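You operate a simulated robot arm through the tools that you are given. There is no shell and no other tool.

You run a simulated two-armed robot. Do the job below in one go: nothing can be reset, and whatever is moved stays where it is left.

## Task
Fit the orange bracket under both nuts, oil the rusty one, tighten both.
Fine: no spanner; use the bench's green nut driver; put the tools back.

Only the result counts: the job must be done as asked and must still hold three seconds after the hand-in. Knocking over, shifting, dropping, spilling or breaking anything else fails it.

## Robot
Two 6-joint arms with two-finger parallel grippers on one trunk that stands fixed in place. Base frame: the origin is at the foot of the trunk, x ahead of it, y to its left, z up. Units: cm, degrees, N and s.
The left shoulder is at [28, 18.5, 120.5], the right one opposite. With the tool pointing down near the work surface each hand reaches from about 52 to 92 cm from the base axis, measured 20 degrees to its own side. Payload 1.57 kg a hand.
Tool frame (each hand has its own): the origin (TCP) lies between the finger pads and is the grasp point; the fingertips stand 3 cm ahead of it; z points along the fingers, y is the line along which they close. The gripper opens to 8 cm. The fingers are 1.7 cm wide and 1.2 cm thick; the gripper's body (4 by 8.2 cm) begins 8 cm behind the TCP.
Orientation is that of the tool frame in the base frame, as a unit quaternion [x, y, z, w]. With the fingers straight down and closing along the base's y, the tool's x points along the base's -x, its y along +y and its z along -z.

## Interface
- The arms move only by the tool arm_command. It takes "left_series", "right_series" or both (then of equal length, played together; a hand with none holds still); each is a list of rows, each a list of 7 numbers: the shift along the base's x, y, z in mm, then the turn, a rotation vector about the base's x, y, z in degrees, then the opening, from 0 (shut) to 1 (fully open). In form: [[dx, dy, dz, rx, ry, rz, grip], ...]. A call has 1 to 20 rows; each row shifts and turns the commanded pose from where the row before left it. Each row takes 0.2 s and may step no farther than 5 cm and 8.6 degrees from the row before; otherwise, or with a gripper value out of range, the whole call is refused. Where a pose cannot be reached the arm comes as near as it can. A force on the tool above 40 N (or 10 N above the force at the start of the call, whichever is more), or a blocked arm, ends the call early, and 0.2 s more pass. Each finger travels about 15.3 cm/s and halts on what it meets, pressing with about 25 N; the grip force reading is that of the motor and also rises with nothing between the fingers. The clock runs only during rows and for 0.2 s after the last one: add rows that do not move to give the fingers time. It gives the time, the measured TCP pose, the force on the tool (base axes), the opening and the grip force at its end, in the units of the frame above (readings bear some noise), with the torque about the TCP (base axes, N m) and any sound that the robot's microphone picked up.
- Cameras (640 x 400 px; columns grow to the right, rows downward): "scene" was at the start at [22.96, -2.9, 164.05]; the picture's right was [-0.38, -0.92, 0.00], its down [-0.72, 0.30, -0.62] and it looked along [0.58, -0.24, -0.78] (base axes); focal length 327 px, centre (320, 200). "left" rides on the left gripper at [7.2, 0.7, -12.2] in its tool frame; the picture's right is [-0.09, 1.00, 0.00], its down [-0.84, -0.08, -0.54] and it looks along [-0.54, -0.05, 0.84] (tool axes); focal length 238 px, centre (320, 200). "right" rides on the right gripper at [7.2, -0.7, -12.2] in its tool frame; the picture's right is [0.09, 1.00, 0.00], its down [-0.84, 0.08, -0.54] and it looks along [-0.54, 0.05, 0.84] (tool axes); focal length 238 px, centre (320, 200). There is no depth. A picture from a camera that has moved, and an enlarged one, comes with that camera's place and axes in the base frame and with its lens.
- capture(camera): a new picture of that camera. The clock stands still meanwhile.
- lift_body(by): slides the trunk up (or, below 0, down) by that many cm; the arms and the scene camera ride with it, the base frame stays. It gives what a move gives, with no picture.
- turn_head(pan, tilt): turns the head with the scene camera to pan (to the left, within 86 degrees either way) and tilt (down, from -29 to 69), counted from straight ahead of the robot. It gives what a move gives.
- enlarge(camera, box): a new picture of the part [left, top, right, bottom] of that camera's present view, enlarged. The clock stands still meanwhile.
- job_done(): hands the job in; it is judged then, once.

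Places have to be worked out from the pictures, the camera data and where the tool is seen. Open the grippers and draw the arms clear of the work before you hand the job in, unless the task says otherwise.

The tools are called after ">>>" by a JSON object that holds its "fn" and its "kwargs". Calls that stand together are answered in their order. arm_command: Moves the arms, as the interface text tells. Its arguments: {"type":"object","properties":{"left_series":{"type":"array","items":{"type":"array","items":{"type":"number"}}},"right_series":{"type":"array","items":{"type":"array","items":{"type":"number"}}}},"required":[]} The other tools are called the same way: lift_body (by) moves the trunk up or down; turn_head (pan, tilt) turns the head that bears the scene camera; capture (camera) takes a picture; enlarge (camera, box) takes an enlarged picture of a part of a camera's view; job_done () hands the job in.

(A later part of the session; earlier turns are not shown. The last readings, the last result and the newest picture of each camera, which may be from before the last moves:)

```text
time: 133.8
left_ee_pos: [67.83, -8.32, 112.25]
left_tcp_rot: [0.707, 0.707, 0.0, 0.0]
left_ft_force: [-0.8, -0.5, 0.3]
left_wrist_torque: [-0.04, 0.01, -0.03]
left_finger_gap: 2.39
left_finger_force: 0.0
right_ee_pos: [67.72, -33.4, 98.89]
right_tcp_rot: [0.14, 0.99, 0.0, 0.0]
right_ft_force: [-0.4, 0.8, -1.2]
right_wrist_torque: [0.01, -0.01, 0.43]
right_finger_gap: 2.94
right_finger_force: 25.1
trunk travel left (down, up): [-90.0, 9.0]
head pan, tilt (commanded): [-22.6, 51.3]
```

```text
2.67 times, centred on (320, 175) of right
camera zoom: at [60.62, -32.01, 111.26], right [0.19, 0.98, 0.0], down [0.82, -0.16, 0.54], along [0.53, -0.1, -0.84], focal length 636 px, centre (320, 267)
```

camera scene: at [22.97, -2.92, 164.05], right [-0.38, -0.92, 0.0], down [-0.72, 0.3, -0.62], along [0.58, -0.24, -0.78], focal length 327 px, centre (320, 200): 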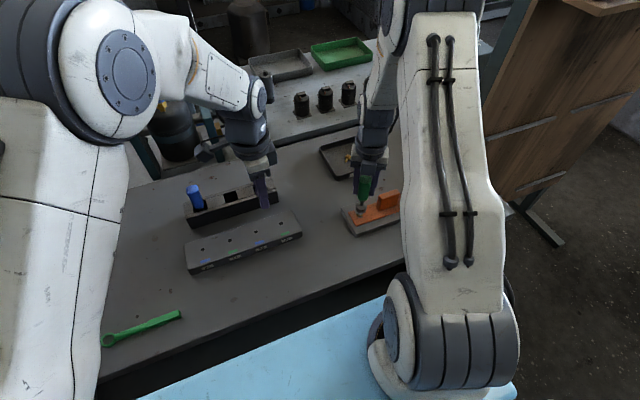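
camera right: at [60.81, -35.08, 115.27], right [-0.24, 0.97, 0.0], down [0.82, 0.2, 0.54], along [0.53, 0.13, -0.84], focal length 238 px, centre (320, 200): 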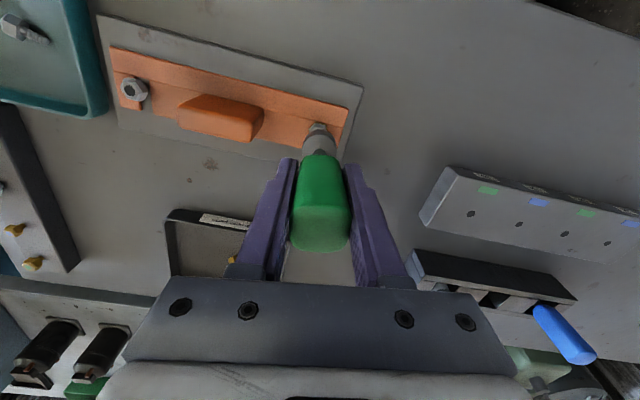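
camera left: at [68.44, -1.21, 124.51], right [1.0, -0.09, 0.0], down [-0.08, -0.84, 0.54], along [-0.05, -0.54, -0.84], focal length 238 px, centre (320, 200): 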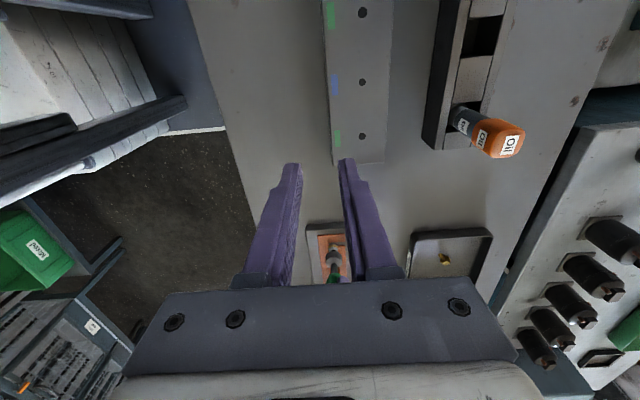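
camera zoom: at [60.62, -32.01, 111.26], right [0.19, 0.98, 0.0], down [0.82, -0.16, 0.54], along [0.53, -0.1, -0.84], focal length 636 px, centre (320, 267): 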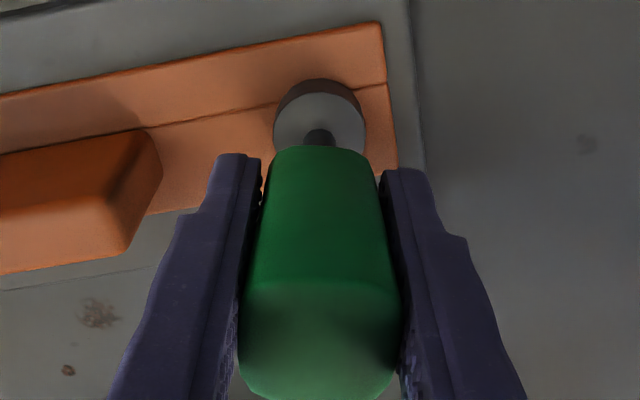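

Torque plateaus at ≈0.43–0.47 N m, as if a clutch limit were reached. I lift off to see whether the nut itself moved.

>>> {"fn": "arm_command", "kwargs": {"right_series": [[0, 0, 0, 0, 0, 8, 0.0], [0, 0, 0, 0, 0, 8, 0.0], [0, 0, 0, 0, 0, 4, 0.0], [0, 0, 5, 0, 0, 0, 0.0], [0, 0, 10, 0, 0, 0, 0.0], [0, 0, 12, 0, 0, 0, 0.0], [0, 0, 12, 0, 0, 0, 0.0], [0, 0, 0, 0, 0, 0, 0.0]]}}

>>> {"fn": "enlarge", "kwargs": {"camera": "left", "box": [305, 215, 355, 265]}}

>>> {"fn": "enlarge", "kwargs": {"camera": "scene", "box": [350, 190, 390, 230]}}

```text
time: 135.6
left_ee_pos: [67.9, -8.24, 112.22]
left_tcp_rot: [0.707, 0.707, 0.0, 0.0]
left_ft_force: [-0.7, 0.5, 0.7]
left_wrist_torque: [0.02, 0.01, -0.01]
left_finger_gap: 2.41
left_finger_force: 0.1
right_ee_pos: [67.71, -33.31, 102.86]
right_tcp_rot: [-0.034, 0.999, 0.0, 0.001]
right_ft_force: [0.2, -0.3, -0.9]
right_wrist_torque: [0.01, 0.0, 0.02]
right_finger_gap: 2.97
right_finger_force: 24.5
trunk travel left (down, up): [-90.0, 9.0]
head pan, tilt (commanded): [-22.6, 51.3]
```

```text
8.00 times, centred on (330, 240) of left
camera zoom: at [68.43, -1.19, 124.52], right [1.0, -0.09, 0.0], down [-0.08, -0.84, 0.54], along [-0.05, -0.54, -0.84], focal length 1907 px, centre (240, -120)
```

zoom: 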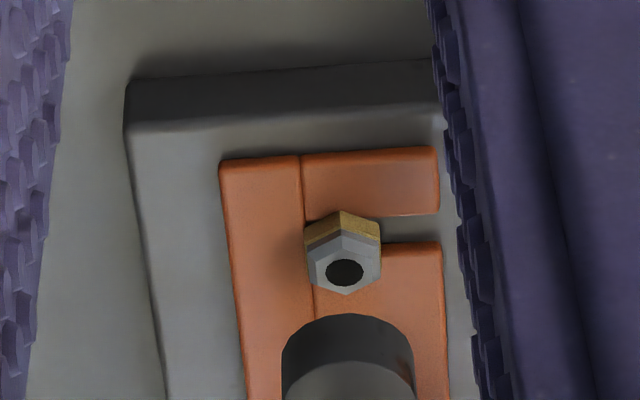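

```text
10.00 times, centred on (370, 210) of scene
camera zoom: at [22.96, -2.92, 164.05], right [-0.38, -0.92, 0.0], down [-0.72, 0.3, -0.62], along [0.58, -0.24, -0.78], focal length 3267 px, centre (-180, 100)
```

zoom: 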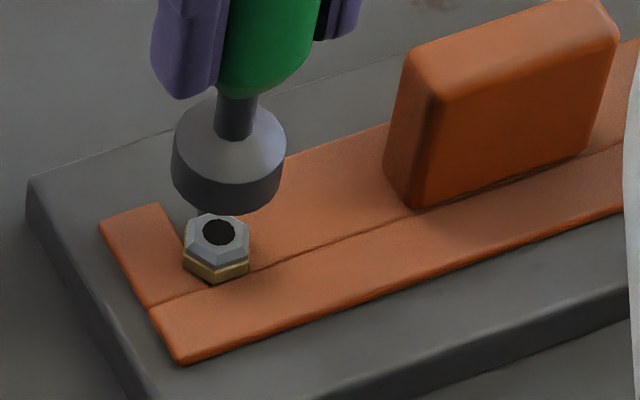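

The nut's position and angle are unchanged after 48° of driving at ≈0.45 N m, so the rusty nut is fully tight. I raise the driver clear of the fin and go to the clean nut at (68, -50.5), turning to yaw 90°.

>>> {"fn": "arm_command", "kwargs": {"right_series": [[0, 0, 25, 0, 0, 0, 0.0], [0, 0, 25, 0, 0, 6, 0.0], [0, -20, 0, 0, 0, 8, 0.0], [0, -20, 0, 0, 0, 8, 0.0], [0, -20, 0, 0, 0, 8, 0.0], [0, -20, 0, 0, 0, 8, 0.0], [0, -20, 0, 0, 0, 8, 0.0], [0, -20, 0, 0, 0, 8, 0.0], [0, -20, 0, 0, 0, 8, 0.0], [2, -20, 0, 0, 0, 8, 0.0], [0, -14, 0, 0, 0, 8, 0.0], [0, 0, 0, 0, 0, 8, 0.0], [0, 0, 0, 0, 0, 0, 0.0]]}}

>>> {"fn": "capture", "kwargs": {"camera": "scene"}}

>>> {"fn": "capture", "kwargs": {"camera": "left"}}

>>> {"fn": "capture", "kwargs": {"camera": "right"}}

```text
time: 138.4
left_ee_pos: [67.94, -8.41, 112.24]
left_tcp_rot: [0.706, 0.708, 0.0, 0.0]
left_ft_force: [-0.4, 0.3, -0.2]
left_wrist_torque: [0.0, -0.03, 0.03]
left_finger_gap: 2.39
left_finger_force: 0.1
right_ee_pos: [68.0, -50.87, 107.83]
right_tcp_rot: [0.708, -0.707, 0.0, -0.001]
right_ft_force: [0.1, 0.9, -1.0]
right_wrist_torque: [0.01, 0.02, 0.01]
right_finger_gap: 2.95
right_finger_force: 24.9
trunk travel left (down, up): [-90.0, 9.0]
head pan, tilt (commanded): [-22.6, 51.3]
```

```text
taken
camera scene: at [22.96, -2.92, 164.05], right [-0.38, -0.92, 0.0], down [-0.72, 0.3, -0.62], along [0.58, -0.24, -0.78], focal length 327 px, centre (320, 200)
```

scene: 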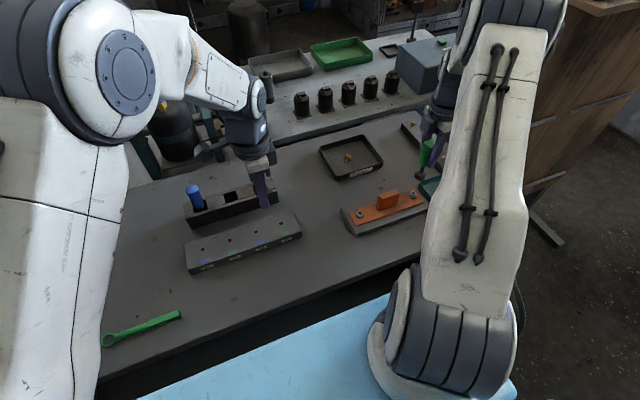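

```text
taken
camera left: at [68.44, -1.19, 124.52], right [1.0, -0.09, 0.0], down [-0.08, -0.84, 0.54], along [-0.05, -0.54, -0.84], focal length 238 px, centre (320, 200)
```

left: 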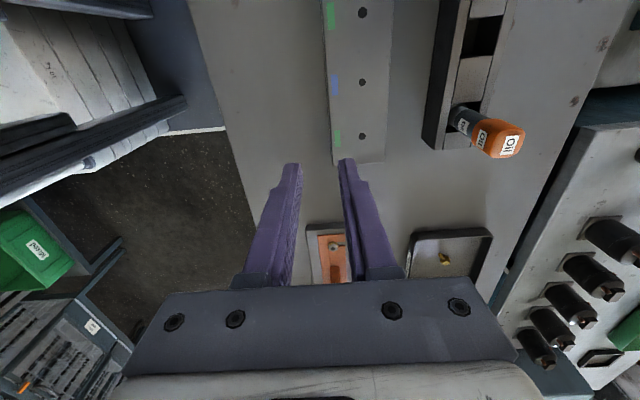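

```text
taken
camera right: at [68.58, -58.02, 120.11], right [-1.0, -0.09, 0.0], down [-0.08, 0.84, 0.54], along [-0.05, 0.54, -0.84], focal length 238 px, centre (320, 200)
```

right: 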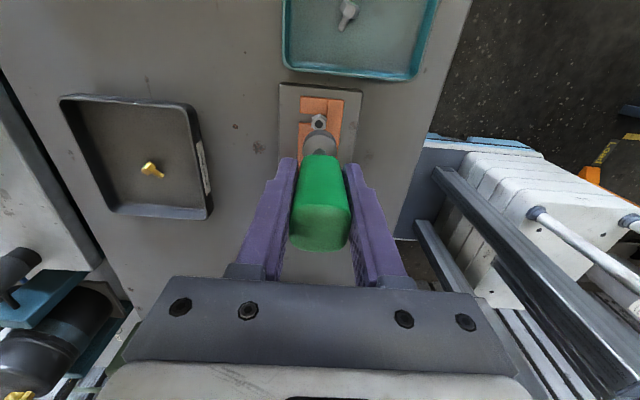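

The clean nut is visible from the scene camera. I bring the left camera closer (y ≈ -22) for a view over the fin.

>>> {"fn": "arm_command", "kwargs": {"left_series": [[0, -22, 0, 0, 0, 0, 0.3], [0, -22, 0, 0, 0, 0, 0.3], [0, -22, 0, 0, 0, 0, 0.3], [0, -22, 0, 0, 0, 0, 0.3], [0, -22, 0, 0, 0, 0, 0.3], [0, -22, 0, 0, 0, 0, 0.3], [0, 0, 0, 0, 0, 0, 0.3]]}}

>>> {"fn": "capture", "kwargs": {"camera": "left"}}

>>> {"fn": "enlarge", "kwargs": {"camera": "scene", "box": [380, 130, 460, 220]}}

>>> {"fn": "enlarge", "kwargs": {"camera": "right", "box": [290, 100, 350, 160]}}

```text
time: 140.0
left_ee_pos: [67.67, -21.49, 112.33]
left_tcp_rot: [0.707, 0.707, 0.0, -0.001]
left_ft_force: [0.4, -0.2, 0.2]
left_wrist_torque: [0.0, 0.01, 0.0]
left_finger_gap: 2.4
left_finger_force: 0.0
right_ee_pos: [67.72, -50.85, 107.75]
right_tcp_rot: [-0.707, 0.707, 0.001, 0.001]
right_ft_force: [-0.6, 0.6, -0.8]
right_wrist_torque: [0.0, 0.03, -0.02]
right_finger_gap: 2.97
right_finger_force: 25.0
trunk travel left (down, up): [-90.0, 9.0]
head pan, tilt (commanded): [-22.6, 51.3]
```

```text
taken
camera left: at [68.19, -14.35, 124.62], right [1.0, -0.09, 0.0], down [-0.08, -0.84, 0.54], along [-0.05, -0.54, -0.84], focal length 238 px, centre (320, 200)
```

left: 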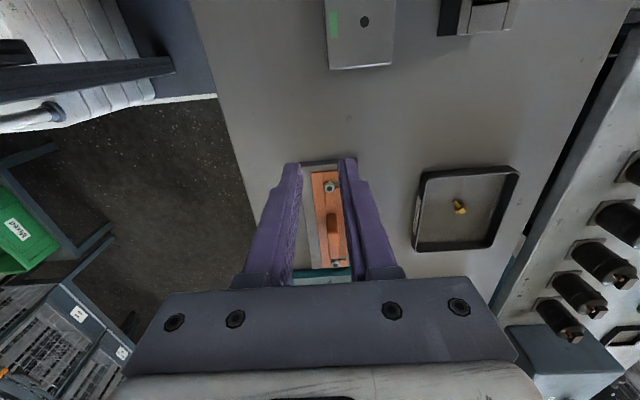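

```text
4.44 times, centred on (420, 175) of scene
camera zoom: at [22.97, -2.94, 164.05], right [-0.38, -0.92, 0.0], down [-0.72, 0.3, -0.62], along [0.58, -0.24, -0.78], focal length 1452 px, centre (-124, 311)
```

zoom: 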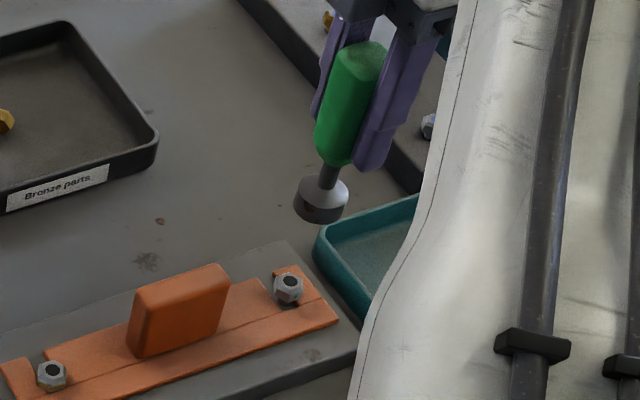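

```text
6.67 times, centred on (320, 130) of right
camera zoom: at [68.58, -58.02, 120.11], right [-1.0, -0.09, 0.0], down [-0.08, 0.84, 0.54], along [-0.05, 0.54, -0.84], focal length 1589 px, centre (320, 667)
```

zoom: 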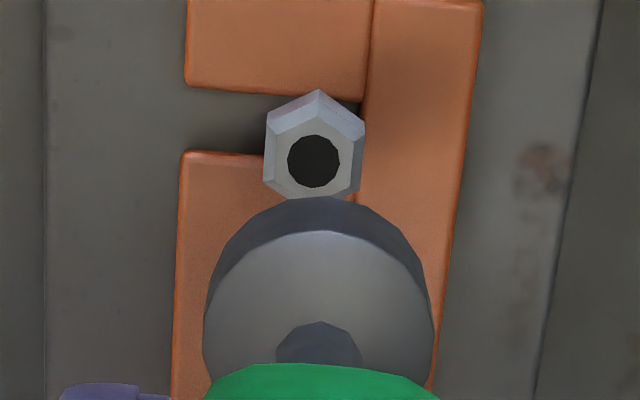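

Clean nut is at ≈(68.0, -50.55) with corners at ±y; the socket is ≈2 mm too far in -y. I shift +2 mm in y and descend to just above it.

>>> {"fn": "arm_command", "kwargs": {"right_series": [[0, 2, -15, 0, 0, 0, 0.0], [0, 0, -15, 0, 0, 0, 0.0], [0, 0, -15, 0, 0, 0, 0.0], [0, 0, -12, 0, 0, 0, 0.0], [0, 0, 0, 0, 0, 0, 0.0], [0, 0, 0, 0, 0, 0, 0.0]]}}

>>> {"fn": "enlarge", "kwargs": {"camera": "left", "box": [310, 230, 360, 280]}}

>>> {"fn": "enlarge", "kwargs": {"camera": "scene", "box": [395, 165, 435, 205]}}

>>> {"fn": "enlarge", "kwargs": {"camera": "right", "box": [290, 100, 350, 160]}}

```text
time: 141.4
left_ee_pos: [67.59, -21.56, 112.41]
left_tcp_rot: [0.707, 0.707, 0.0, 0.0]
left_ft_force: [0.9, 0.3, 0.0]
left_wrist_torque: [-0.02, 0.01, -0.02]
left_finger_gap: 2.42
left_finger_force: 0.2
right_ee_pos: [67.82, -50.7, 102.15]
right_tcp_rot: [-0.707, 0.707, 0.001, 0.001]
right_ft_force: [0.5, -0.1, -0.3]
right_wrist_torque: [0.03, 0.0, -0.03]
right_finger_gap: 2.96
right_finger_force: 25.2
trunk travel left (down, up): [-90.0, 9.0]
head pan, tilt (commanded): [-22.6, 51.3]
```

```text
8.00 times, centred on (335, 255) of left
camera zoom: at [68.2, -14.31, 124.63], right [1.0, -0.09, 0.0], down [-0.08, -0.84, 0.54], along [-0.05, -0.54, -0.84], focal length 1907 px, centre (200, -240)
```

zoom: 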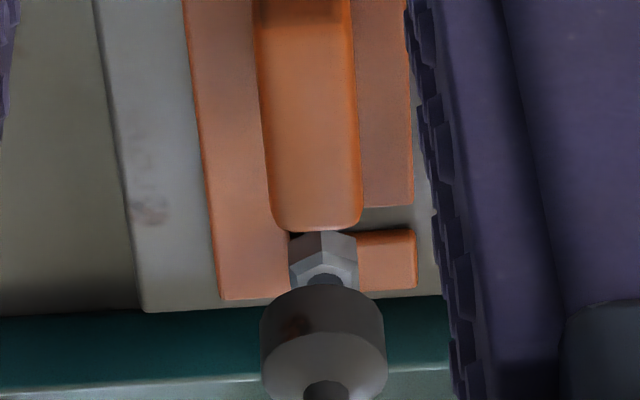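

```text
10.00 times, centred on (415, 185) of scene
camera zoom: at [22.96, -2.93, 164.05], right [-0.38, -0.92, 0.0], down [-0.72, 0.3, -0.62], along [0.58, -0.24, -0.78], focal length 3267 px, centre (-630, 350)
```

zoom: 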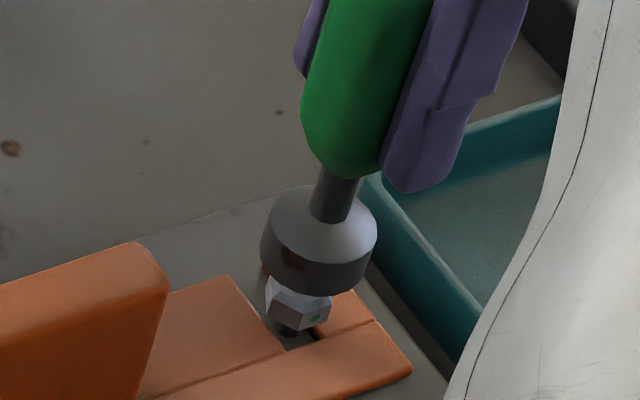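

```text
6.67 times, centred on (320, 130) of right
camera zoom: at [68.51, -57.82, 114.42], right [-1.0, -0.09, 0.0], down [-0.08, 0.84, 0.54], along [-0.05, 0.54, -0.84], focal length 1589 px, centre (320, 667)
```

zoom: 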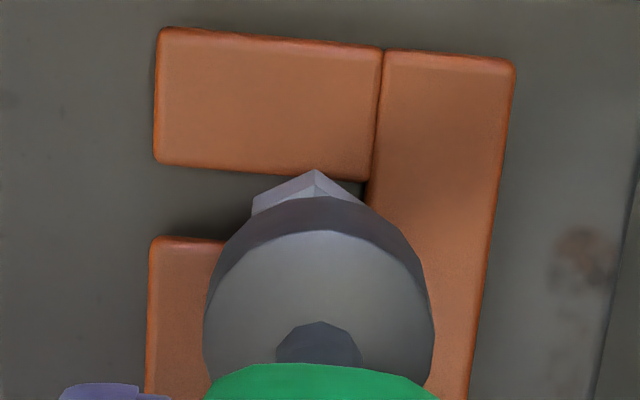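

Socket needs ≈+1.2 mm in x. I adjust and lower onto the clean nut; expected seat ≈99.5.

>>> {"fn": "arm_command", "kwargs": {"right_series": [[1.2, 0, 0, 0, 0, 0, 0.0], [0, 0, -8, 0, 0, 0, 0.0], [0, 0, -6, 0, 0, 0, 0.0], [0, 0, -5, 0, 0, 0, 0.0], [0, 0, 0, 0, 0, 0, 0.0]]}}

>>> {"fn": "arm_command", "kwargs": {"right_series": [[0, 0, -3, 0, 0, 0, 0.0], [0, 0, -2, 0, 0, 0, 0.0], [0, 0, 0, 0, 0, 0, 0.0]]}}

>>> {"fn": "enlarge", "kwargs": {"camera": "left", "box": [310, 230, 360, 280]}}

>>> {"fn": "enlarge", "kwargs": {"camera": "scene", "box": [395, 165, 435, 205]}}

```text
time: 142.6
left_ee_pos: [67.65, -21.44, 112.31]
left_tcp_rot: [0.707, 0.707, 0.0, 0.0]
left_ft_force: [0.3, -0.3, -0.1]
left_wrist_torque: [0.02, 0.02, -0.03]
left_finger_gap: 2.38
left_finger_force: 0.0
right_ee_pos: [68.13, -50.51, 100.29]
right_tcp_rot: [0.707, -0.707, 0.0, -0.001]
right_ft_force: [0.5, 0.2, -1.0]
right_wrist_torque: [0.0, 0.01, -0.01]
right_finger_gap: 2.95
right_finger_force: 24.7
trunk travel left (down, up): [-90.0, 9.0]
head pan, tilt (commanded): [-22.6, 51.3]
```

```text
time: 143.4
left_ee_pos: [67.61, -21.48, 112.35]
left_tcp_rot: [0.707, 0.707, -0.001, 0.001]
left_ft_force: [0.4, -0.8, 0.2]
left_wrist_torque: [0.0, -0.02, 0.01]
left_finger_gap: 2.37
left_finger_force: 0.1
right_ee_pos: [68.05, -50.61, 99.67]
right_tcp_rot: [0.707, -0.707, -0.001, -0.001]
right_ft_force: [0.1, -0.6, -0.1]
right_wrist_torque: [0.02, -0.01, -0.01]
right_finger_gap: 2.95
right_finger_force: 25.1
trunk travel left (down, up): [-90.0, 9.0]
head pan, tilt (commanded): [-22.6, 51.3]
```

```text
8.00 times, centred on (335, 255) of left
camera zoom: at [68.2, -14.31, 124.63], right [1.0, -0.09, 0.0], down [-0.08, -0.84, 0.54], along [-0.05, -0.54, -0.84], focal length 1907 px, centre (200, -240)
```

zoom: 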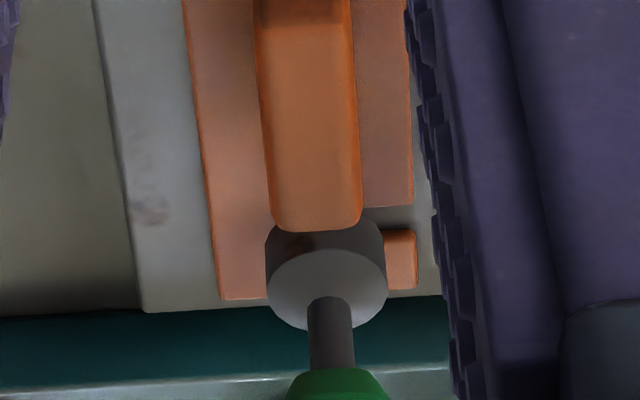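

```text
10.00 times, centred on (415, 185) of scene
camera zoom: at [22.97, -2.93, 164.05], right [-0.38, -0.92, 0.0], down [-0.72, 0.3, -0.62], along [0.58, -0.24, -0.78], focal length 3267 px, centre (-630, 350)
```

zoom: 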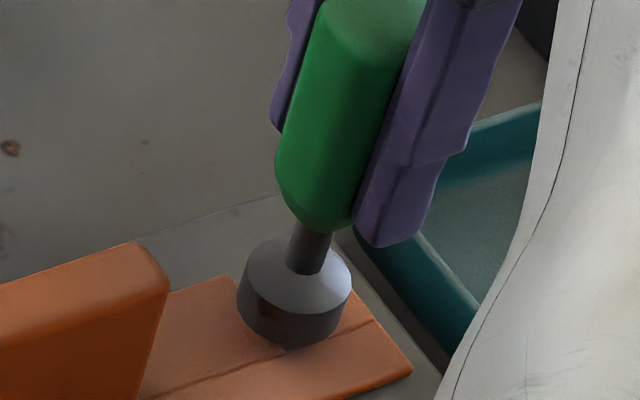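

The nut is inside the socket with no load. Lower to contact.

>>> {"fn": "arm_command", "kwargs": {"right_series": [[0, 0, -1.5, 0, 0, 0, 0.0], [0, 0, 0, 0, 0, 0, 0.0]]}}

>>> {"fn": "arm_command", "kwargs": {"right_series": [[0, 0, -1.5, 0, 0, 0, 0.0], [0, 0, 0, 0, 0, 0, 0.0]]}}

```text
time: 144.0
left_ee_pos: [67.62, -21.5, 112.34]
left_tcp_rot: [0.707, 0.707, 0.0, -0.001]
left_ft_force: [0.2, -0.3, 0.5]
left_wrist_torque: [0.0, 0.01, 0.0]
left_finger_gap: 2.4
left_finger_force: 0.0
right_ee_pos: [68.07, -50.54, 99.56]
right_tcp_rot: [0.707, -0.707, -0.001, -0.001]
right_ft_force: [-1.5, 0.3, 3.7]
right_wrist_torque: [0.01, 0.08, -0.01]
right_finger_gap: 2.96
right_finger_force: 25.1
trunk travel left (down, up): [-90.0, 9.0]
head pan, tilt (commanded): [-22.6, 51.3]
```

```text
time: 144.6
left_ee_pos: [67.53, -21.41, 112.61]
left_tcp_rot: [0.707, 0.707, 0.0, 0.0]
left_ft_force: [0.8, -0.7, 0.2]
left_wrist_torque: [-0.01, 0.02, 0.02]
left_finger_gap: 2.4
left_finger_force: 0.0
right_ee_pos: [68.14, -50.52, 99.4]
right_tcp_rot: [-0.707, 0.707, -0.001, 0.001]
right_ft_force: [-1.7, -0.5, 15.2]
right_wrist_torque: [-0.02, 0.16, 0.0]
right_finger_gap: 2.98
right_finger_force: 24.7
trunk travel left (down, up): [-90.0, 9.0]
head pan, tilt (commanded): [-22.6, 51.3]
```

Engaged at 99.56 as predicted. First clockwise stroke on the clean nut: 90° → -6°.

>>> {"fn": "arm_command", "kwargs": {"right_series": [[-0.278, 0.019, 0.3, 0, 0, -8, 0.0], [-0.273, 0.058, -0.1, 0, 0, -8, 0.0], [-0.262, 0.096, -0.1, 0, 0, -8, 0.0], [-0.247, 0.131, -0.1, 0, 0, -8, 0.0], [-0.226, 0.164, -0.1, 0, 0, -8, 0.0], [-0.2, 0.194, -0.1, 0, 0, -8, 0.0], [-0.172, 0.22, -0.1, 0, 0, -8, 0.0], [-0.14, 0.241, -0.1, 0, 0, -8, 0.0], [-0.104, 0.259, -0.1, 0, 0, -8, 0.0], [-0.068, 0.271, -0.1, 0, 0, -8, 0.0], [-0.029, 0.277, -0.1, 0, 0, -8, 0.0], [0.01, 0.279, -0.1, 0, 0, -8, 0.0], [0, 0, 0, 0, 0, 0, 0.0]]}}

>>> {"fn": "arm_command", "kwargs": {"right_series": [[0.048, 0.275, -0.1, 0, 0, -8, 0.0], [0.087, 0.265, -0.1, 0, 0, -8, 0.0], [0.122, 0.251, -0.1, 0, 0, -8, 0.0], [0.156, 0.231, -0.1, 0, 0, -8, 0.0], [0.187, 0.208, -0.1, 0, 0, -8, 0.0], [0.213, 0.179, -0.1, 0, 0, -8, 0.0], [0.237, 0.148, -0.1, 0, 0, -8, 0.0], [0.255, 0.113, -0.1, 0, 0, -8, 0.0], [0.268, 0.077, -0.1, 0, 0, -8, 0.0], [0.276, 0.039, -0.1, 0, 0, -8, 0.0], [0.14, 0.005, 0, 0, 0, -4, 0.0], [0, 0, 0, 0, 0, 0, 0.0]]}}

>>> {"fn": "enlarge", "kwargs": {"camera": "left", "box": [310, 230, 360, 280]}}

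```text
time: 147.4
left_ee_pos: [67.59, -21.55, 112.49]
left_tcp_rot: [0.708, 0.707, 0.0, 0.0]
left_ft_force: [-0.5, -0.4, -0.2]
left_wrist_torque: [-0.01, 0.0, 0.0]
left_finger_gap: 2.42
left_finger_force: 0.0
right_ee_pos: [67.79, -50.36, 99.48]
right_tcp_rot: [0.053, 0.999, 0.0, 0.002]
right_ft_force: [5.7, -2.6, 20.4]
right_wrist_torque: [-0.14, -0.49, 0.04]
right_finger_gap: 2.95
right_finger_force: 25.2
trunk travel left (down, up): [-90.0, 9.0]
head pan, tilt (commanded): [-22.6, 51.3]
```

```text
time: 150.0
left_ee_pos: [67.6, -21.55, 112.42]
left_tcp_rot: [0.707, 0.707, 0.001, 0.0]
left_ft_force: [0.0, 0.6, 0.2]
left_wrist_torque: [-0.01, -0.01, 0.02]
left_finger_gap: 2.39
left_finger_force: 0.1
right_ee_pos: [68.03, -50.08, 99.43]
right_tcp_rot: [0.707, 0.707, 0.0, 0.001]
right_ft_force: [3.7, 1.4, 21.9]
right_wrist_torque: [-0.01, -0.3, 0.08]
right_finger_gap: 2.95
right_finger_force: 25.4
trunk travel left (down, up): [-90.0, 9.0]
head pan, tilt (commanded): [-22.6, 51.3]
```

```text
8.00 times, centred on (335, 255) of left
camera zoom: at [68.15, -14.25, 124.68], right [1.0, -0.09, 0.0], down [-0.08, -0.84, 0.54], along [-0.05, -0.54, -0.84], focal length 1907 px, centre (200, -240)
```

zoom: 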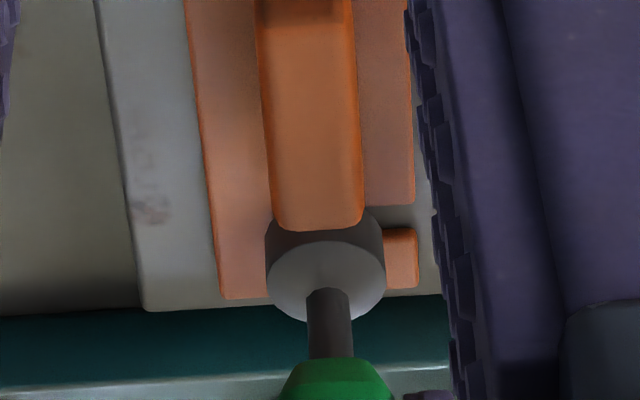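

Stroke done to -90°. I lift to inspect and to test in the air whether the wrist can go further negative.

>>> {"fn": "arm_command", "kwargs": {"right_series": [[0, 0, 10, 0, 0, 0, 0.0], [0, 0, 12, 0, 0, 0, 0.0], [0, 0, 15, 0, 0, 0, 0.0], [0, 0, 0, 0, 0, -8, 0.0], [0, 0, 0, 0, 0, -8, 0.0], [0, 0, 0, 0, 0, -8, 0.0], [0, 0, 0, 0, 0, -8, 0.0], [0, 0, 0, 0, 0, -8, 0.0], [0, 0, 0, 0, 0, -8, 0.0], [0, 0, 0, 0, 0, -8, 0.0], [0, 0, 0, 0, 0, -4, 0.0], [0, 0, 0, 0, 0, 0, 0.0]]}}

>>> {"fn": "enlarge", "kwargs": {"camera": "left", "box": [310, 230, 360, 280]}}

>>> {"fn": "enlarge", "kwargs": {"camera": "scene", "box": [395, 165, 435, 205]}}

```text
time: 152.6
left_ee_pos: [67.63, -21.5, 112.44]
left_tcp_rot: [0.707, 0.707, 0.001, 0.0]
left_ft_force: [0.2, -0.2, -0.4]
left_wrist_torque: [-0.01, -0.03, 0.0]
left_finger_gap: 2.41
left_finger_force: 0.0
right_ee_pos: [67.96, -50.27, 102.83]
right_tcp_rot: [0.966, 0.259, -0.002, 0.0]
right_ft_force: [-0.2, 0.5, -1.4]
right_wrist_torque: [0.02, -0.02, -0.02]
right_finger_gap: 2.96
right_finger_force: 24.7
trunk travel left (down, up): [-90.0, 9.0]
head pan, tilt (commanded): [-22.6, 51.3]
```

```text
8.00 times, centred on (335, 255) of left
camera zoom: at [68.2, -14.32, 124.63], right [1.0, -0.09, 0.0], down [-0.08, -0.84, 0.54], along [-0.05, -0.54, -0.84], focal length 1907 px, centre (200, -240)
```

zoom: 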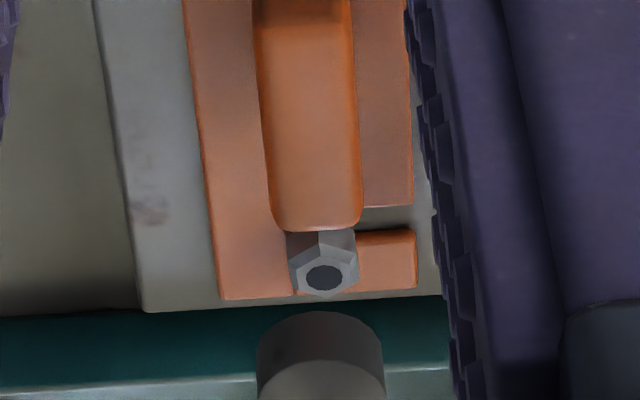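

```text
10.00 times, centred on (415, 185) of scene
camera zoom: at [22.97, -2.94, 164.05], right [-0.38, -0.92, 0.0], down [-0.72, 0.3, -0.62], along [0.58, -0.24, -0.78], focal length 3267 px, centre (-630, 350)
```

zoom: 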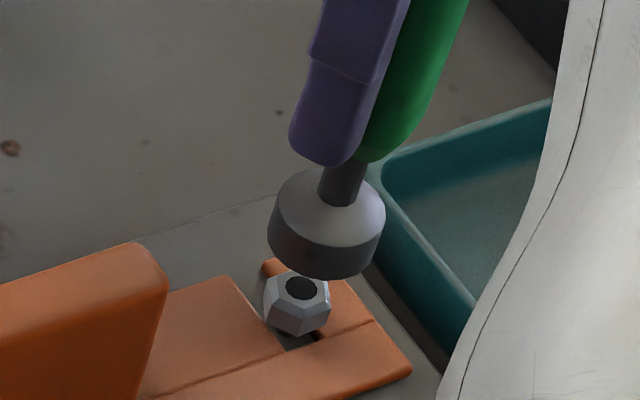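

-150° is reachable and the nut's green mark has rotated away, confirming it turns. I rotate back to ≈95.5° (matching the nut's slight lag) for a longer second stroke.

>>> {"fn": "arm_command", "kwargs": {"right_series": [[0, 0, 0, 0, 0, 8, 0.0], [0, 0, 0, 0, 0, 8, 0.0], [0, 0, 0, 0, 0, 8, 0.0], [0, 0, 0, 0, 0, 8, 0.0], [0, 0, 0, 0, 0, 8, 0.0], [0, 0, 0, 0, 0, 8, 0.0], [0, 0, 0, 0, 0, 8, 0.0], [0, 0, 0, 0, 0, 8, 0.0], [0, 0, 0, 0, 0, 8, 0.0], [0, 0, 0, 0, 0, 8, 0.0], [0, 0, 0, 0, 0, 8, 0.0], [0, 0, 0, 0, 0, 8, 0.0], [0, 0, 0, 0, 0, 8, 0.0], [0, 0, 0, 0, 0, 8, 0.0], [0, 0, 0, 0, 0, 8, 0.0], [0, 0, 0, 0, 0, 8, 0.0], [0, 0, 0, 0, 0, 8, 0.0], [0, 0, 0, 0, 0, 8, 0.0], [0, 0, 0, 0, 0, 8, 0.0], [0, 0, 0, 0, 0, 8, 0.0]]}}

>>> {"fn": "arm_command", "kwargs": {"right_series": [[0, 0, 0, 0, 0, 8, 0.0], [0, 0, 0, 0, 0, 8, 0.0], [0, 0, 0, 0, 0, 8, 0.0], [0, 0, 0, 0, 0, 8, 0.0], [0, 0, 0, 0, 0, 8, 0.0], [0, 0, 0, 0, 0, 8, 0.0], [0, 0, 0, 0, 0, 8, 0.0], [0, 0, 0, 0, 0, 8, 0.0], [0, -2, 0, 0, 0, 8, 0.0], [0.2, -2, 0, 0, 0, 8, 0.0], [0, 0, 0, 0, 0, 5.5, 0.0], [0, 0, 0, 0, 0, 0, 0.0]]}}

>>> {"fn": "enlarge", "kwargs": {"camera": "left", "box": [310, 230, 360, 280]}}

>>> {"fn": "enlarge", "kwargs": {"camera": "scene", "box": [395, 165, 435, 205]}}

```text
time: 156.8
left_ee_pos: [67.62, -21.51, 112.33]
left_tcp_rot: [0.707, 0.707, 0.0, 0.0]
left_ft_force: [-1.1, 0.0, -0.5]
left_wrist_torque: [0.01, -0.02, 0.0]
left_finger_gap: 2.4
left_finger_force: 0.1
right_ee_pos: [67.87, -50.16, 102.93]
right_tcp_rot: [-0.088, 0.996, 0.001, 0.001]
right_ft_force: [-0.4, -0.7, 0.1]
right_wrist_torque: [0.0, -0.02, 0.05]
right_finger_gap: 2.93
right_finger_force: 25.3
trunk travel left (down, up): [-90.0, 9.0]
head pan, tilt (commanded): [-22.6, 51.3]
```

```text
time: 159.4
left_ee_pos: [67.65, -21.58, 112.35]
left_tcp_rot: [0.707, 0.707, -0.001, 0.0]
left_ft_force: [-0.8, -0.4, 0.0]
left_wrist_torque: [0.03, 0.02, 0.02]
left_finger_gap: 2.41
left_finger_force: 0.0
right_ee_pos: [67.98, -50.55, 102.86]
right_tcp_rot: [0.741, -0.672, -0.001, -0.001]
right_ft_force: [0.7, 0.1, -0.8]
right_wrist_torque: [-0.01, -0.05, -0.01]
right_finger_gap: 2.97
right_finger_force: 25.4
trunk travel left (down, up): [-90.0, 9.0]
head pan, tilt (commanded): [-22.6, 51.3]
```

```text
8.00 times, centred on (335, 255) of left
camera zoom: at [68.2, -14.32, 124.63], right [1.0, -0.09, 0.0], down [-0.08, -0.84, 0.54], along [-0.05, -0.54, -0.84], focal length 1907 px, centre (200, -240)
```

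zoom: 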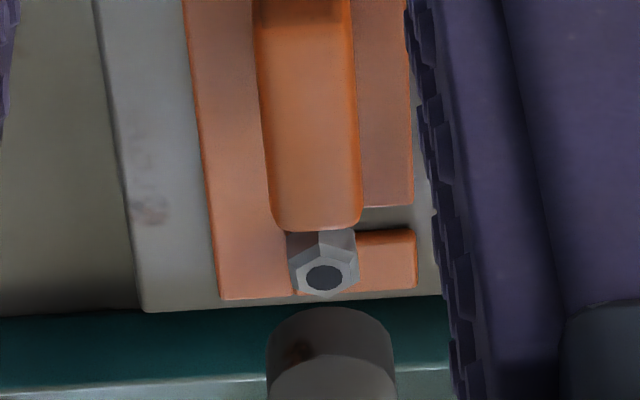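

```text
10.00 times, centred on (415, 185) of scene
camera zoom: at [22.97, -2.94, 164.05], right [-0.38, -0.92, 0.0], down [-0.72, 0.3, -0.62], along [0.58, -0.24, -0.78], focal length 3267 px, centre (-630, 350)
```

zoom: 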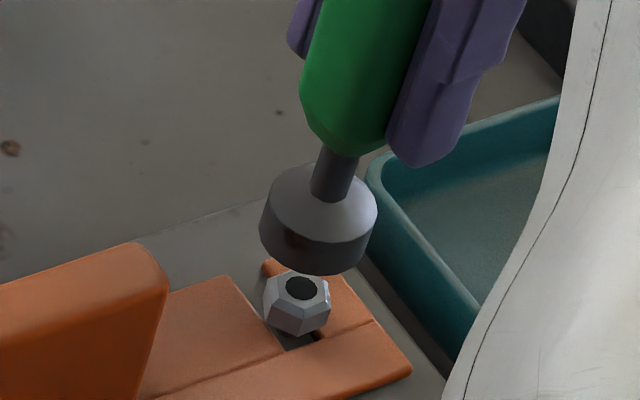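

Aligned within ~1 mm. Lower and re-engage; expected seat ≈99.2.

>>> {"fn": "arm_command", "kwargs": {"right_series": [[0, -1, -10, 0, 0, 0, 0.0], [0, 0, -8, 0, 0, 0, 0.0], [0, 0, -8, 0, 0, 0, 0.0], [0, 0, -5, 0, 0, 0, 0.0], [0, 0, -3, 0, 0, 0, 0.0], [0, 0, 0, 0, 0, 0, 0.0]]}}

>>> {"fn": "arm_command", "kwargs": {"right_series": [[0, 0, -1.5, 0, 0, 0, 0.0], [0, 0, 0, 0, 0, 0, 0.0]]}}

>>> {"fn": "arm_command", "kwargs": {"right_series": [[0, 0, -1.5, 0, 0, 0, 0.0], [0, 0, 0, 0, 0, 0, 0.0]]}}

```text
time: 160.8
left_ee_pos: [67.56, -21.45, 112.44]
left_tcp_rot: [0.707, 0.707, 0.0, 0.0]
left_ft_force: [-0.2, 0.2, 0.1]
left_wrist_torque: [0.01, 0.01, -0.01]
left_finger_gap: 2.41
left_finger_force: 0.0
right_ee_pos: [68.07, -50.7, 99.54]
right_tcp_rot: [0.74, -0.673, -0.001, 0.0]
right_ft_force: [-0.2, -0.4, -0.9]
right_wrist_torque: [-0.04, 0.0, 0.01]
right_finger_gap: 2.96
right_finger_force: 25.2
trunk travel left (down, up): [-90.0, 9.0]
head pan, tilt (commanded): [-22.6, 51.3]
```

```text
time: 161.4
left_ee_pos: [67.58, -21.54, 112.4]
left_tcp_rot: [0.708, 0.707, -0.001, 0.0]
left_ft_force: [0.1, 0.0, 0.5]
left_wrist_torque: [-0.01, 0.0, 0.0]
left_finger_gap: 2.42
left_finger_force: 0.1
right_ee_pos: [67.99, -50.68, 99.38]
right_tcp_rot: [0.74, -0.673, 0.0, 0.0]
right_ft_force: [-0.8, 0.0, -0.6]
right_wrist_torque: [-0.01, -0.01, -0.01]
right_finger_gap: 2.98
right_finger_force: 25.0
trunk travel left (down, up): [-90.0, 9.0]
head pan, tilt (commanded): [-22.6, 51.3]
```

```text
time: 162.0
left_ee_pos: [67.64, -21.37, 112.43]
left_tcp_rot: [0.707, 0.707, 0.0, 0.0]
left_ft_force: [-0.4, 0.0, 0.3]
left_wrist_torque: [-0.01, -0.04, 0.01]
left_finger_gap: 2.39
left_finger_force: 0.1
right_ee_pos: [67.95, -50.78, 99.41]
right_tcp_rot: [0.74, -0.672, 0.0, -0.001]
right_ft_force: [-1.2, 1.4, 6.1]
right_wrist_torque: [0.13, 0.11, -0.02]
right_finger_gap: 2.97
right_finger_force: 24.5
trunk travel left (down, up): [-90.0, 9.0]
head pan, tilt (commanded): [-22.6, 51.3]
```

Engaged at ≈99.35. Second stroke, 95° → -150°, in two parts.

>>> {"fn": "arm_command", "kwargs": {"right_series": [[-0.192, -0.009, -0.3, 0, 0, -5.5, 0.0], [-0.278, 0.019, -0.1, 0, 0, -8, 0.0], [-0.273, 0.058, -0.1, 0, 0, -8, 0.0], [-0.262, 0.096, -0.1, 0, 0, -8, 0.0], [-0.247, 0.131, -0.1, 0, 0, -8, 0.0], [-0.226, 0.164, -0.1, 0, 0, -8, 0.0], [-0.2, 0.194, -0.1, 0, 0, -8, 0.0], [-0.172, 0.22, -0.1, 0, 0, -8, 0.0], [-0.14, 0.241, -0.1, 0, 0, -8, 0.0], [-0.104, 0.259, -0.1, 0, 0, -8, 0.0], [-0.068, 0.271, -0.1, 0, 0, -8, 0.0], [-0.029, 0.277, -0.1, 0, 0, -8, 0.0], [0.01, 0.279, -0.1, 0, 0, -8, 0.0], [0.048, 0.275, -0.1, 0, 0, -8, 0.0], [0.087, 0.265, -0.1, 0, 0, -8, 0.0], [0.122, 0.251, -0.1, 0, 0, -8, 0.0], [0, 0, 0, 0, 0, 0, 0.0]]}}

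>>> {"fn": "arm_command", "kwargs": {"right_series": [[0.156, 0.231, -0.1, 0, 0, -8, 0.0], [0.187, 0.208, -0.1, 0, 0, -8, 0.0], [0.213, 0.179, -0.1, 0, 0, -8, 0.0], [0.237, 0.148, -0.1, 0, 0, -8, 0.0], [0.255, 0.113, -0.1, 0, 0, -8, 0.0], [0.268, 0.077, -0.1, 0, 0, -8, 0.0], [0.276, 0.039, -0.1, 0, 0, -8, 0.0], [0.279, 0, -0.1, 0, 0, -8, 0.0], [0.276, -0.039, -0.1, 0, 0, -8, 0.0], [0.268, -0.077, -0.1, 0, 0, -8, 0.0], [0.255, -0.113, -0.1, 0, 0, -8, 0.0], [0.237, -0.148, -0.1, 0, 0, -8, 0.0], [0.213, -0.179, -0.1, 0, 0, -8, 0.0], [0.187, -0.208, -0.1, 0, 0, -8, 0.0], [0.156, -0.231, -0.1, 0, 0, -8, 0.0], [0, 0, 0, 0, 0, 0, 0.0]]}}

>>> {"fn": "enlarge", "kwargs": {"camera": "left", "box": [310, 230, 360, 280]}}

```text
time: 165.6
left_ee_pos: [67.59, -21.52, 112.46]
left_tcp_rot: [0.707, 0.707, 0.001, 0.001]
left_ft_force: [0.4, -0.5, -0.6]
left_wrist_torque: [0.0, 0.04, -0.01]
left_finger_gap: 2.41
left_finger_force: 0.0
right_ee_pos: [67.78, -50.3, 99.16]
right_tcp_rot: [0.259, 0.966, -0.001, 0.002]
right_ft_force: [4.2, -1.7, 19.4]
right_wrist_torque: [-0.13, -0.33, 0.03]
right_finger_gap: 2.97
right_finger_force: 25.6
trunk travel left (down, up): [-90.0, 9.0]
head pan, tilt (commanded): [-22.6, 51.3]
```

```text
time: 169.0
left_ee_pos: [67.53, -21.44, 112.42]
left_tcp_rot: [0.707, 0.708, -0.001, -0.001]
left_ft_force: [-0.2, -0.1, 0.7]
left_wrist_torque: [0.02, 0.0, 0.01]
left_finger_gap: 2.4
left_finger_force: 0.0
right_ee_pos: [68.15, -50.35, 99.14]
right_tcp_rot: [0.966, 0.258, -0.001, 0.0]
right_ft_force: [0.7, 1.0, 14.9]
right_wrist_torque: [-0.02, 0.01, 0.02]
right_finger_gap: 2.96
right_finger_force: 24.9
trunk travel left (down, up): [-90.0, 9.0]
head pan, tilt (commanded): [-22.6, 51.3]
```

```text
8.00 times, centred on (335, 255) of left
camera zoom: at [68.15, -14.28, 124.67], right [1.0, -0.09, 0.0], down [-0.08, -0.84, 0.54], along [-0.05, -0.54, -0.84], focal length 1907 px, centre (200, -240)
```

zoom: 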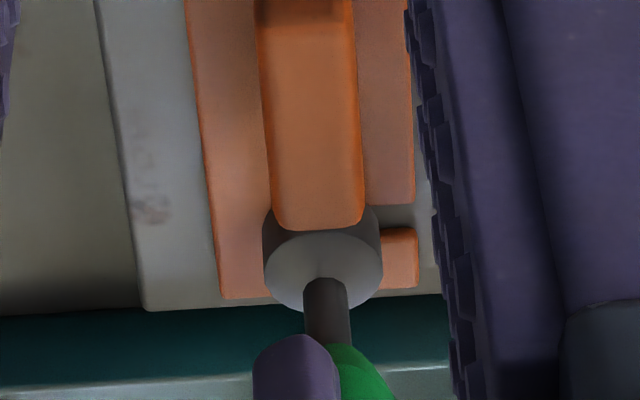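

Still turning freely with low torque. Lift, inspect, and rotate back for the third stroke.

>>> {"fn": "arm_command", "kwargs": {"right_series": [[0, 0, 10, 0, 0, 0, 0.0], [0, 0, 12, 0, 0, 0, 0.0], [0, 0, 15, 0, 0, 0, 0.0], [0, 0, 0, 0, 0, 8, 0.0], [0, 0, 0, 0, 0, 8, 0.0], [0, 0, 0, 0, 0, 8, 0.0], [0, 0, 0, 0, 0, 8, 0.0], [0, 0, 0, 0, 0, 8, 0.0], [0, 0, 0, 0, 0, 8, 0.0], [0, 0, 0, 0, 0, 8, 0.0], [0, 0, 0, 0, 0, 8, 0.0], [0, 0, 0, 0, 0, 8, 0.0], [0, 0, 0, 0, 0, 8, 0.0], [0, 0, 0, 0, 0, 8, 0.0], [0, 0, 0, 0, 0, 8, 0.0], [0, 0, 0, 0, 0, 8, 0.0], [0, 0, 0, 0, 0, 8, 0.0], [0, 0, 0, 0, 0, 8, 0.0], [0, 0, 0, 0, 0, 0, 0.0]]}}

>>> {"fn": "enlarge", "kwargs": {"camera": "left", "box": [310, 230, 360, 280]}}

>>> {"fn": "enlarge", "kwargs": {"camera": "scene", "box": [395, 165, 435, 205]}}

```text
time: 173.0
left_ee_pos: [67.61, -21.46, 112.43]
left_tcp_rot: [0.707, 0.707, 0.0, 0.001]
left_ft_force: [-0.8, -0.1, 0.3]
left_wrist_torque: [-0.03, -0.01, 0.0]
left_finger_gap: 2.38
left_finger_force: 0.0
right_ee_pos: [68.26, -50.4, 102.62]
right_tcp_rot: [0.258, 0.966, 0.0, 0.001]
right_ft_force: [-0.7, 0.3, -0.9]
right_wrist_torque: [-0.02, 0.03, -0.01]
right_finger_gap: 2.98
right_finger_force: 24.8
trunk travel left (down, up): [-90.0, 9.0]
head pan, tilt (commanded): [-22.6, 51.3]
```

```text
8.00 times, centred on (335, 255) of left
camera zoom: at [68.2, -14.33, 124.63], right [1.0, -0.09, 0.0], down [-0.08, -0.84, 0.54], along [-0.05, -0.54, -0.84], focal length 1907 px, centre (200, -240)
```

zoom: 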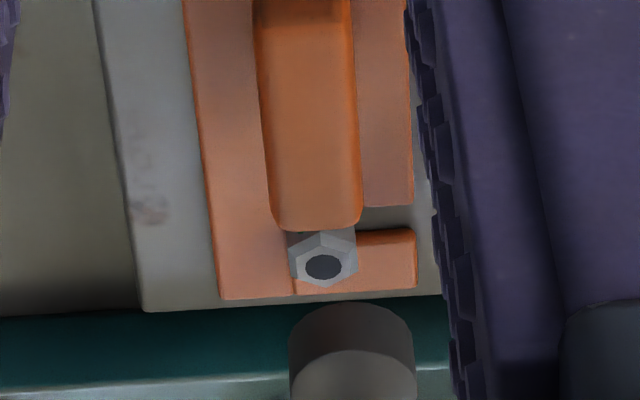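

```text
10.00 times, centred on (415, 185) of scene
camera zoom: at [22.97, -2.95, 164.05], right [-0.38, -0.92, 0.0], down [-0.72, 0.3, -0.62], along [0.58, -0.24, -0.78], focal length 3267 px, centre (-630, 350)
```

zoom: 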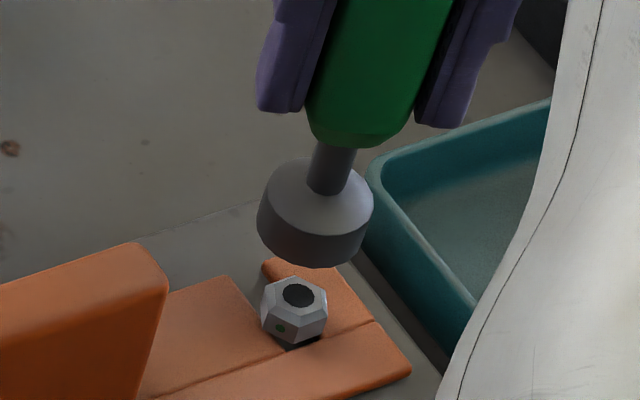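

Another 0.29 cm of descent (total ≈0.51); about 0.2 cm remains. Rotate on to ≈95° and re-centre for the third stroke.

>>> {"fn": "arm_command", "kwargs": {"right_series": [[0, 0, 0, 0, 0, 8, 0.0], [0, 0, 0, 0, 0, 8, 0.0], [0, 0, 0, 0, 0, 8, 0.0], [0, 0, 0, 0, 0, 8, 0.0], [0, 0, 0, 0, 0, 8, 0.0], [0, 0, 0, 0, 0, 8, 0.0], [0, 0, 0, 0, 0, 8, 0.0], [0, 0, 0, 0, 0, 8, 0.0], [0, 0, 0, 0, 0, 8, 0.0], [0, 0, 0, 0, 0, 8, 0.0], [0, 0, 0, 0, 0, 8, 0.0], [0, 0, 0, 0, 0, 8, 0.0], [0, 0, 0, 0, 0, 8, 0.0], [-0.8, -1.5, 0, 0, 0, 8, 0.0], [-0.76, -1.5, 0, 0, 0, 8, 0.0], [0, 0, 0, 0, 0, 5, 0.0], [0, 0, 0, 0, 0, 0, 0.0]]}}

>>> {"fn": "enlarge", "kwargs": {"camera": "left", "box": [310, 230, 360, 280]}}

>>> {"fn": "enlarge", "kwargs": {"camera": "scene", "box": [395, 165, 435, 205]}}

```text
time: 176.6
left_ee_pos: [67.63, -21.41, 112.4]
left_tcp_rot: [0.707, 0.707, 0.0, 0.0]
left_ft_force: [1.1, 0.1, 0.3]
left_wrist_torque: [-0.02, 0.0, 0.01]
left_finger_gap: 2.42
left_finger_force: 0.0
right_ee_pos: [68.1, -50.7, 102.6]
right_tcp_rot: [0.738, -0.675, 0.0, 0.0]
right_ft_force: [0.4, -0.2, -1.1]
right_wrist_torque: [-0.01, -0.02, -0.03]
right_finger_gap: 2.96
right_finger_force: 25.6
trunk travel left (down, up): [-90.0, 9.0]
head pan, tilt (commanded): [-22.6, 51.3]
```

```text
8.00 times, centred on (335, 255) of left
camera zoom: at [68.2, -14.33, 124.63], right [1.0, -0.09, 0.0], down [-0.08, -0.84, 0.54], along [-0.05, -0.54, -0.84], focal length 1907 px, centre (200, -240)
```

zoom: 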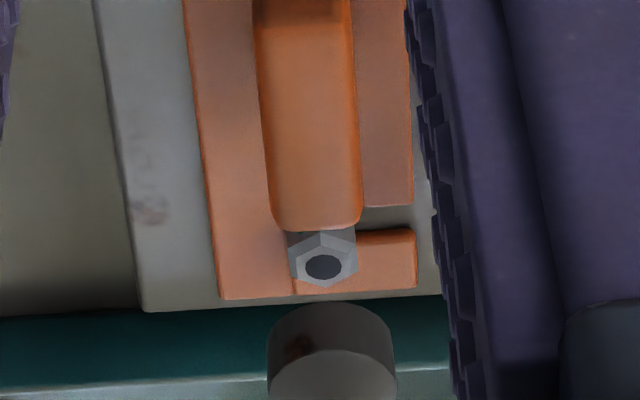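

```text
10.00 times, centred on (415, 185) of scene
camera zoom: at [22.97, -2.95, 164.05], right [-0.38, -0.92, 0.0], down [-0.72, 0.3, -0.62], along [0.58, -0.24, -0.78], focal length 3267 px, centre (-630, 350)
```

zoom: 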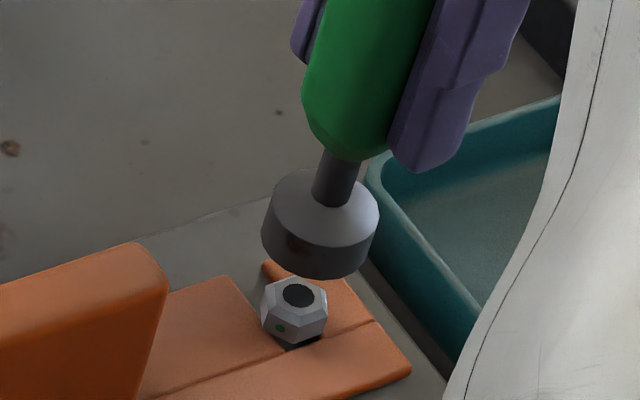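

Aligned. Lower to re-engage; expected seat ≈99.05.

>>> {"fn": "arm_command", "kwargs": {"right_series": [[0, 0, -10, 0, 0, 0, 0.0], [0, 0, -8, 0, 0, 0, 0.0], [0, 0, -8, 0, 0, 0, 0.0], [0, 0, -5, 0, 0, 0, 0.0], [0, 0, -3, 0, 0, 0, 0.0], [0, 0, 0, 0, 0, 0, 0.0]]}}

>>> {"fn": "arm_command", "kwargs": {"right_series": [[0, 0, -1.5, 0, 0, 0, 0.0], [0, 0, 0, 0, 0, 0, 0.0]]}}

>>> {"fn": "arm_command", "kwargs": {"right_series": [[0, 0, -1.2, 0, 0, 0, 0.0], [0, 0, 0, 0, 0, 0, 0.0]]}}

```text
time: 178.0
left_ee_pos: [67.71, -21.47, 112.4]
left_tcp_rot: [0.707, 0.707, 0.0, -0.001]
left_ft_force: [0.2, 0.5, 0.0]
left_wrist_torque: [-0.01, 0.02, -0.02]
left_finger_gap: 2.39
left_finger_force: 0.0
right_ee_pos: [68.13, -50.57, 99.17]
right_tcp_rot: [0.737, -0.676, 0.0, -0.001]
right_ft_force: [1.1, 0.2, -0.4]
right_wrist_torque: [0.04, 0.0, 0.0]
right_finger_gap: 2.97
right_finger_force: 25.5
trunk travel left (down, up): [-90.0, 9.0]
head pan, tilt (commanded): [-22.6, 51.3]
```

```text
time: 178.6
left_ee_pos: [67.57, -21.47, 112.35]
left_tcp_rot: [0.707, 0.707, 0.001, 0.0]
left_ft_force: [-0.8, -0.9, 0.4]
left_wrist_torque: [0.02, 0.01, 0.0]
left_finger_gap: 2.37
left_finger_force: 0.0
right_ee_pos: [68.06, -50.64, 99.13]
right_tcp_rot: [0.738, -0.675, 0.0, -0.001]
right_ft_force: [-0.7, -0.5, -1.9]
right_wrist_torque: [-0.02, 0.01, 0.03]
right_finger_gap: 2.95
right_finger_force: 25.6
trunk travel left (down, up): [-90.0, 9.0]
head pan, tilt (commanded): [-22.6, 51.3]
```

```text
time: 179.2
left_ee_pos: [67.7, -21.61, 112.44]
left_tcp_rot: [0.707, 0.707, 0.0, 0.0]
left_ft_force: [0.7, 0.5, 0.1]
left_wrist_torque: [0.0, 0.02, 0.03]
left_finger_gap: 2.43
left_finger_force: 0.0
right_ee_pos: [68.08, -50.59, 99.09]
right_tcp_rot: [0.737, -0.676, 0.0, -0.001]
right_ft_force: [-1.5, 0.6, 4.7]
right_wrist_torque: [0.03, 0.07, -0.02]
right_finger_gap: 2.96
right_finger_force: 25.0
trunk travel left (down, up): [-90.0, 9.0]
head pan, tilt (commanded): [-22.6, 51.3]
```

Engaged at 99.08. Third stroke, first part.

>>> {"fn": "arm_command", "kwargs": {"right_series": [[-0.192, -0.009, -0.3, 0, 0, -5.5, 0.0], [-0.278, 0.019, -0.1, 0, 0, -8, 0.0], [-0.273, 0.058, -0.1, 0, 0, -8, 0.0], [-0.262, 0.096, -0.1, 0, 0, -8, 0.0], [-0.247, 0.131, -0.1, 0, 0, -8, 0.0], [-0.226, 0.164, -0.1, 0, 0, -8, 0.0], [-0.2, 0.194, -0.1, 0, 0, -8, 0.0], [-0.172, 0.22, -0.1, 0, 0, -8, 0.0], [-0.14, 0.241, -0.1, 0, 0, -8, 0.0], [-0.104, 0.259, -0.1, 0, 0, -8, 0.0], [0, 0, 0, 0, 0, 0, 0.0]]}}

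>>> {"fn": "arm_command", "kwargs": {"right_series": [[-0.068, 0.271, 0, 0, 0, -8, 0.0], [-0.029, 0.277, 0, 0, 0, -8, 0.0], [0.01, 0.279, 0, 0, 0, -8, 0.0], [0.048, 0.275, 0, 0, 0, -8, 0.0], [0.087, 0.265, 0, 0, 0, -8, 0.0], [0, 0, 0, 0, 0, 0, 0.0]]}}

```text
time: 181.6
left_ee_pos: [67.6, -21.44, 112.41]
left_tcp_rot: [0.707, 0.708, 0.0, 0.0]
left_ft_force: [-0.4, -0.4, 0.4]
left_wrist_torque: [-0.01, 0.0, 0.02]
left_finger_gap: 2.39
left_finger_force: 0.1
right_ee_pos: [67.79, -50.53, 98.85]
right_tcp_rot: [-0.152, 0.988, -0.001, 0.001]
right_ft_force: [1.6, -2.9, 13.9]
right_wrist_torque: [-0.18, -0.14, 0.03]
right_finger_gap: 2.95
right_finger_force: 24.6
trunk travel left (down, up): [-90.0, 9.0]
head pan, tilt (commanded): [-22.6, 51.3]
```

```text
time: 183.0
left_ee_pos: [67.55, -21.48, 112.4]
left_tcp_rot: [0.708, 0.707, 0.0, 0.0]
left_ft_force: [0.2, 0.1, -0.1]
left_wrist_torque: [0.03, 0.03, 0.0]
left_finger_gap: 2.35
left_finger_force: 0.1
right_ee_pos: [67.72, -50.27, 98.89]
right_tcp_rot: [0.197, 0.98, 0.0, 0.001]
right_ft_force: [-5.6, -3.0, 15.8]
right_wrist_torque: [-0.13, 0.53, 0.07]
right_finger_gap: 2.94
right_finger_force: 24.8
trunk travel left (down, up): [-90.0, 9.0]
head pan, tilt (commanded): [-22.6, 51.3]
```

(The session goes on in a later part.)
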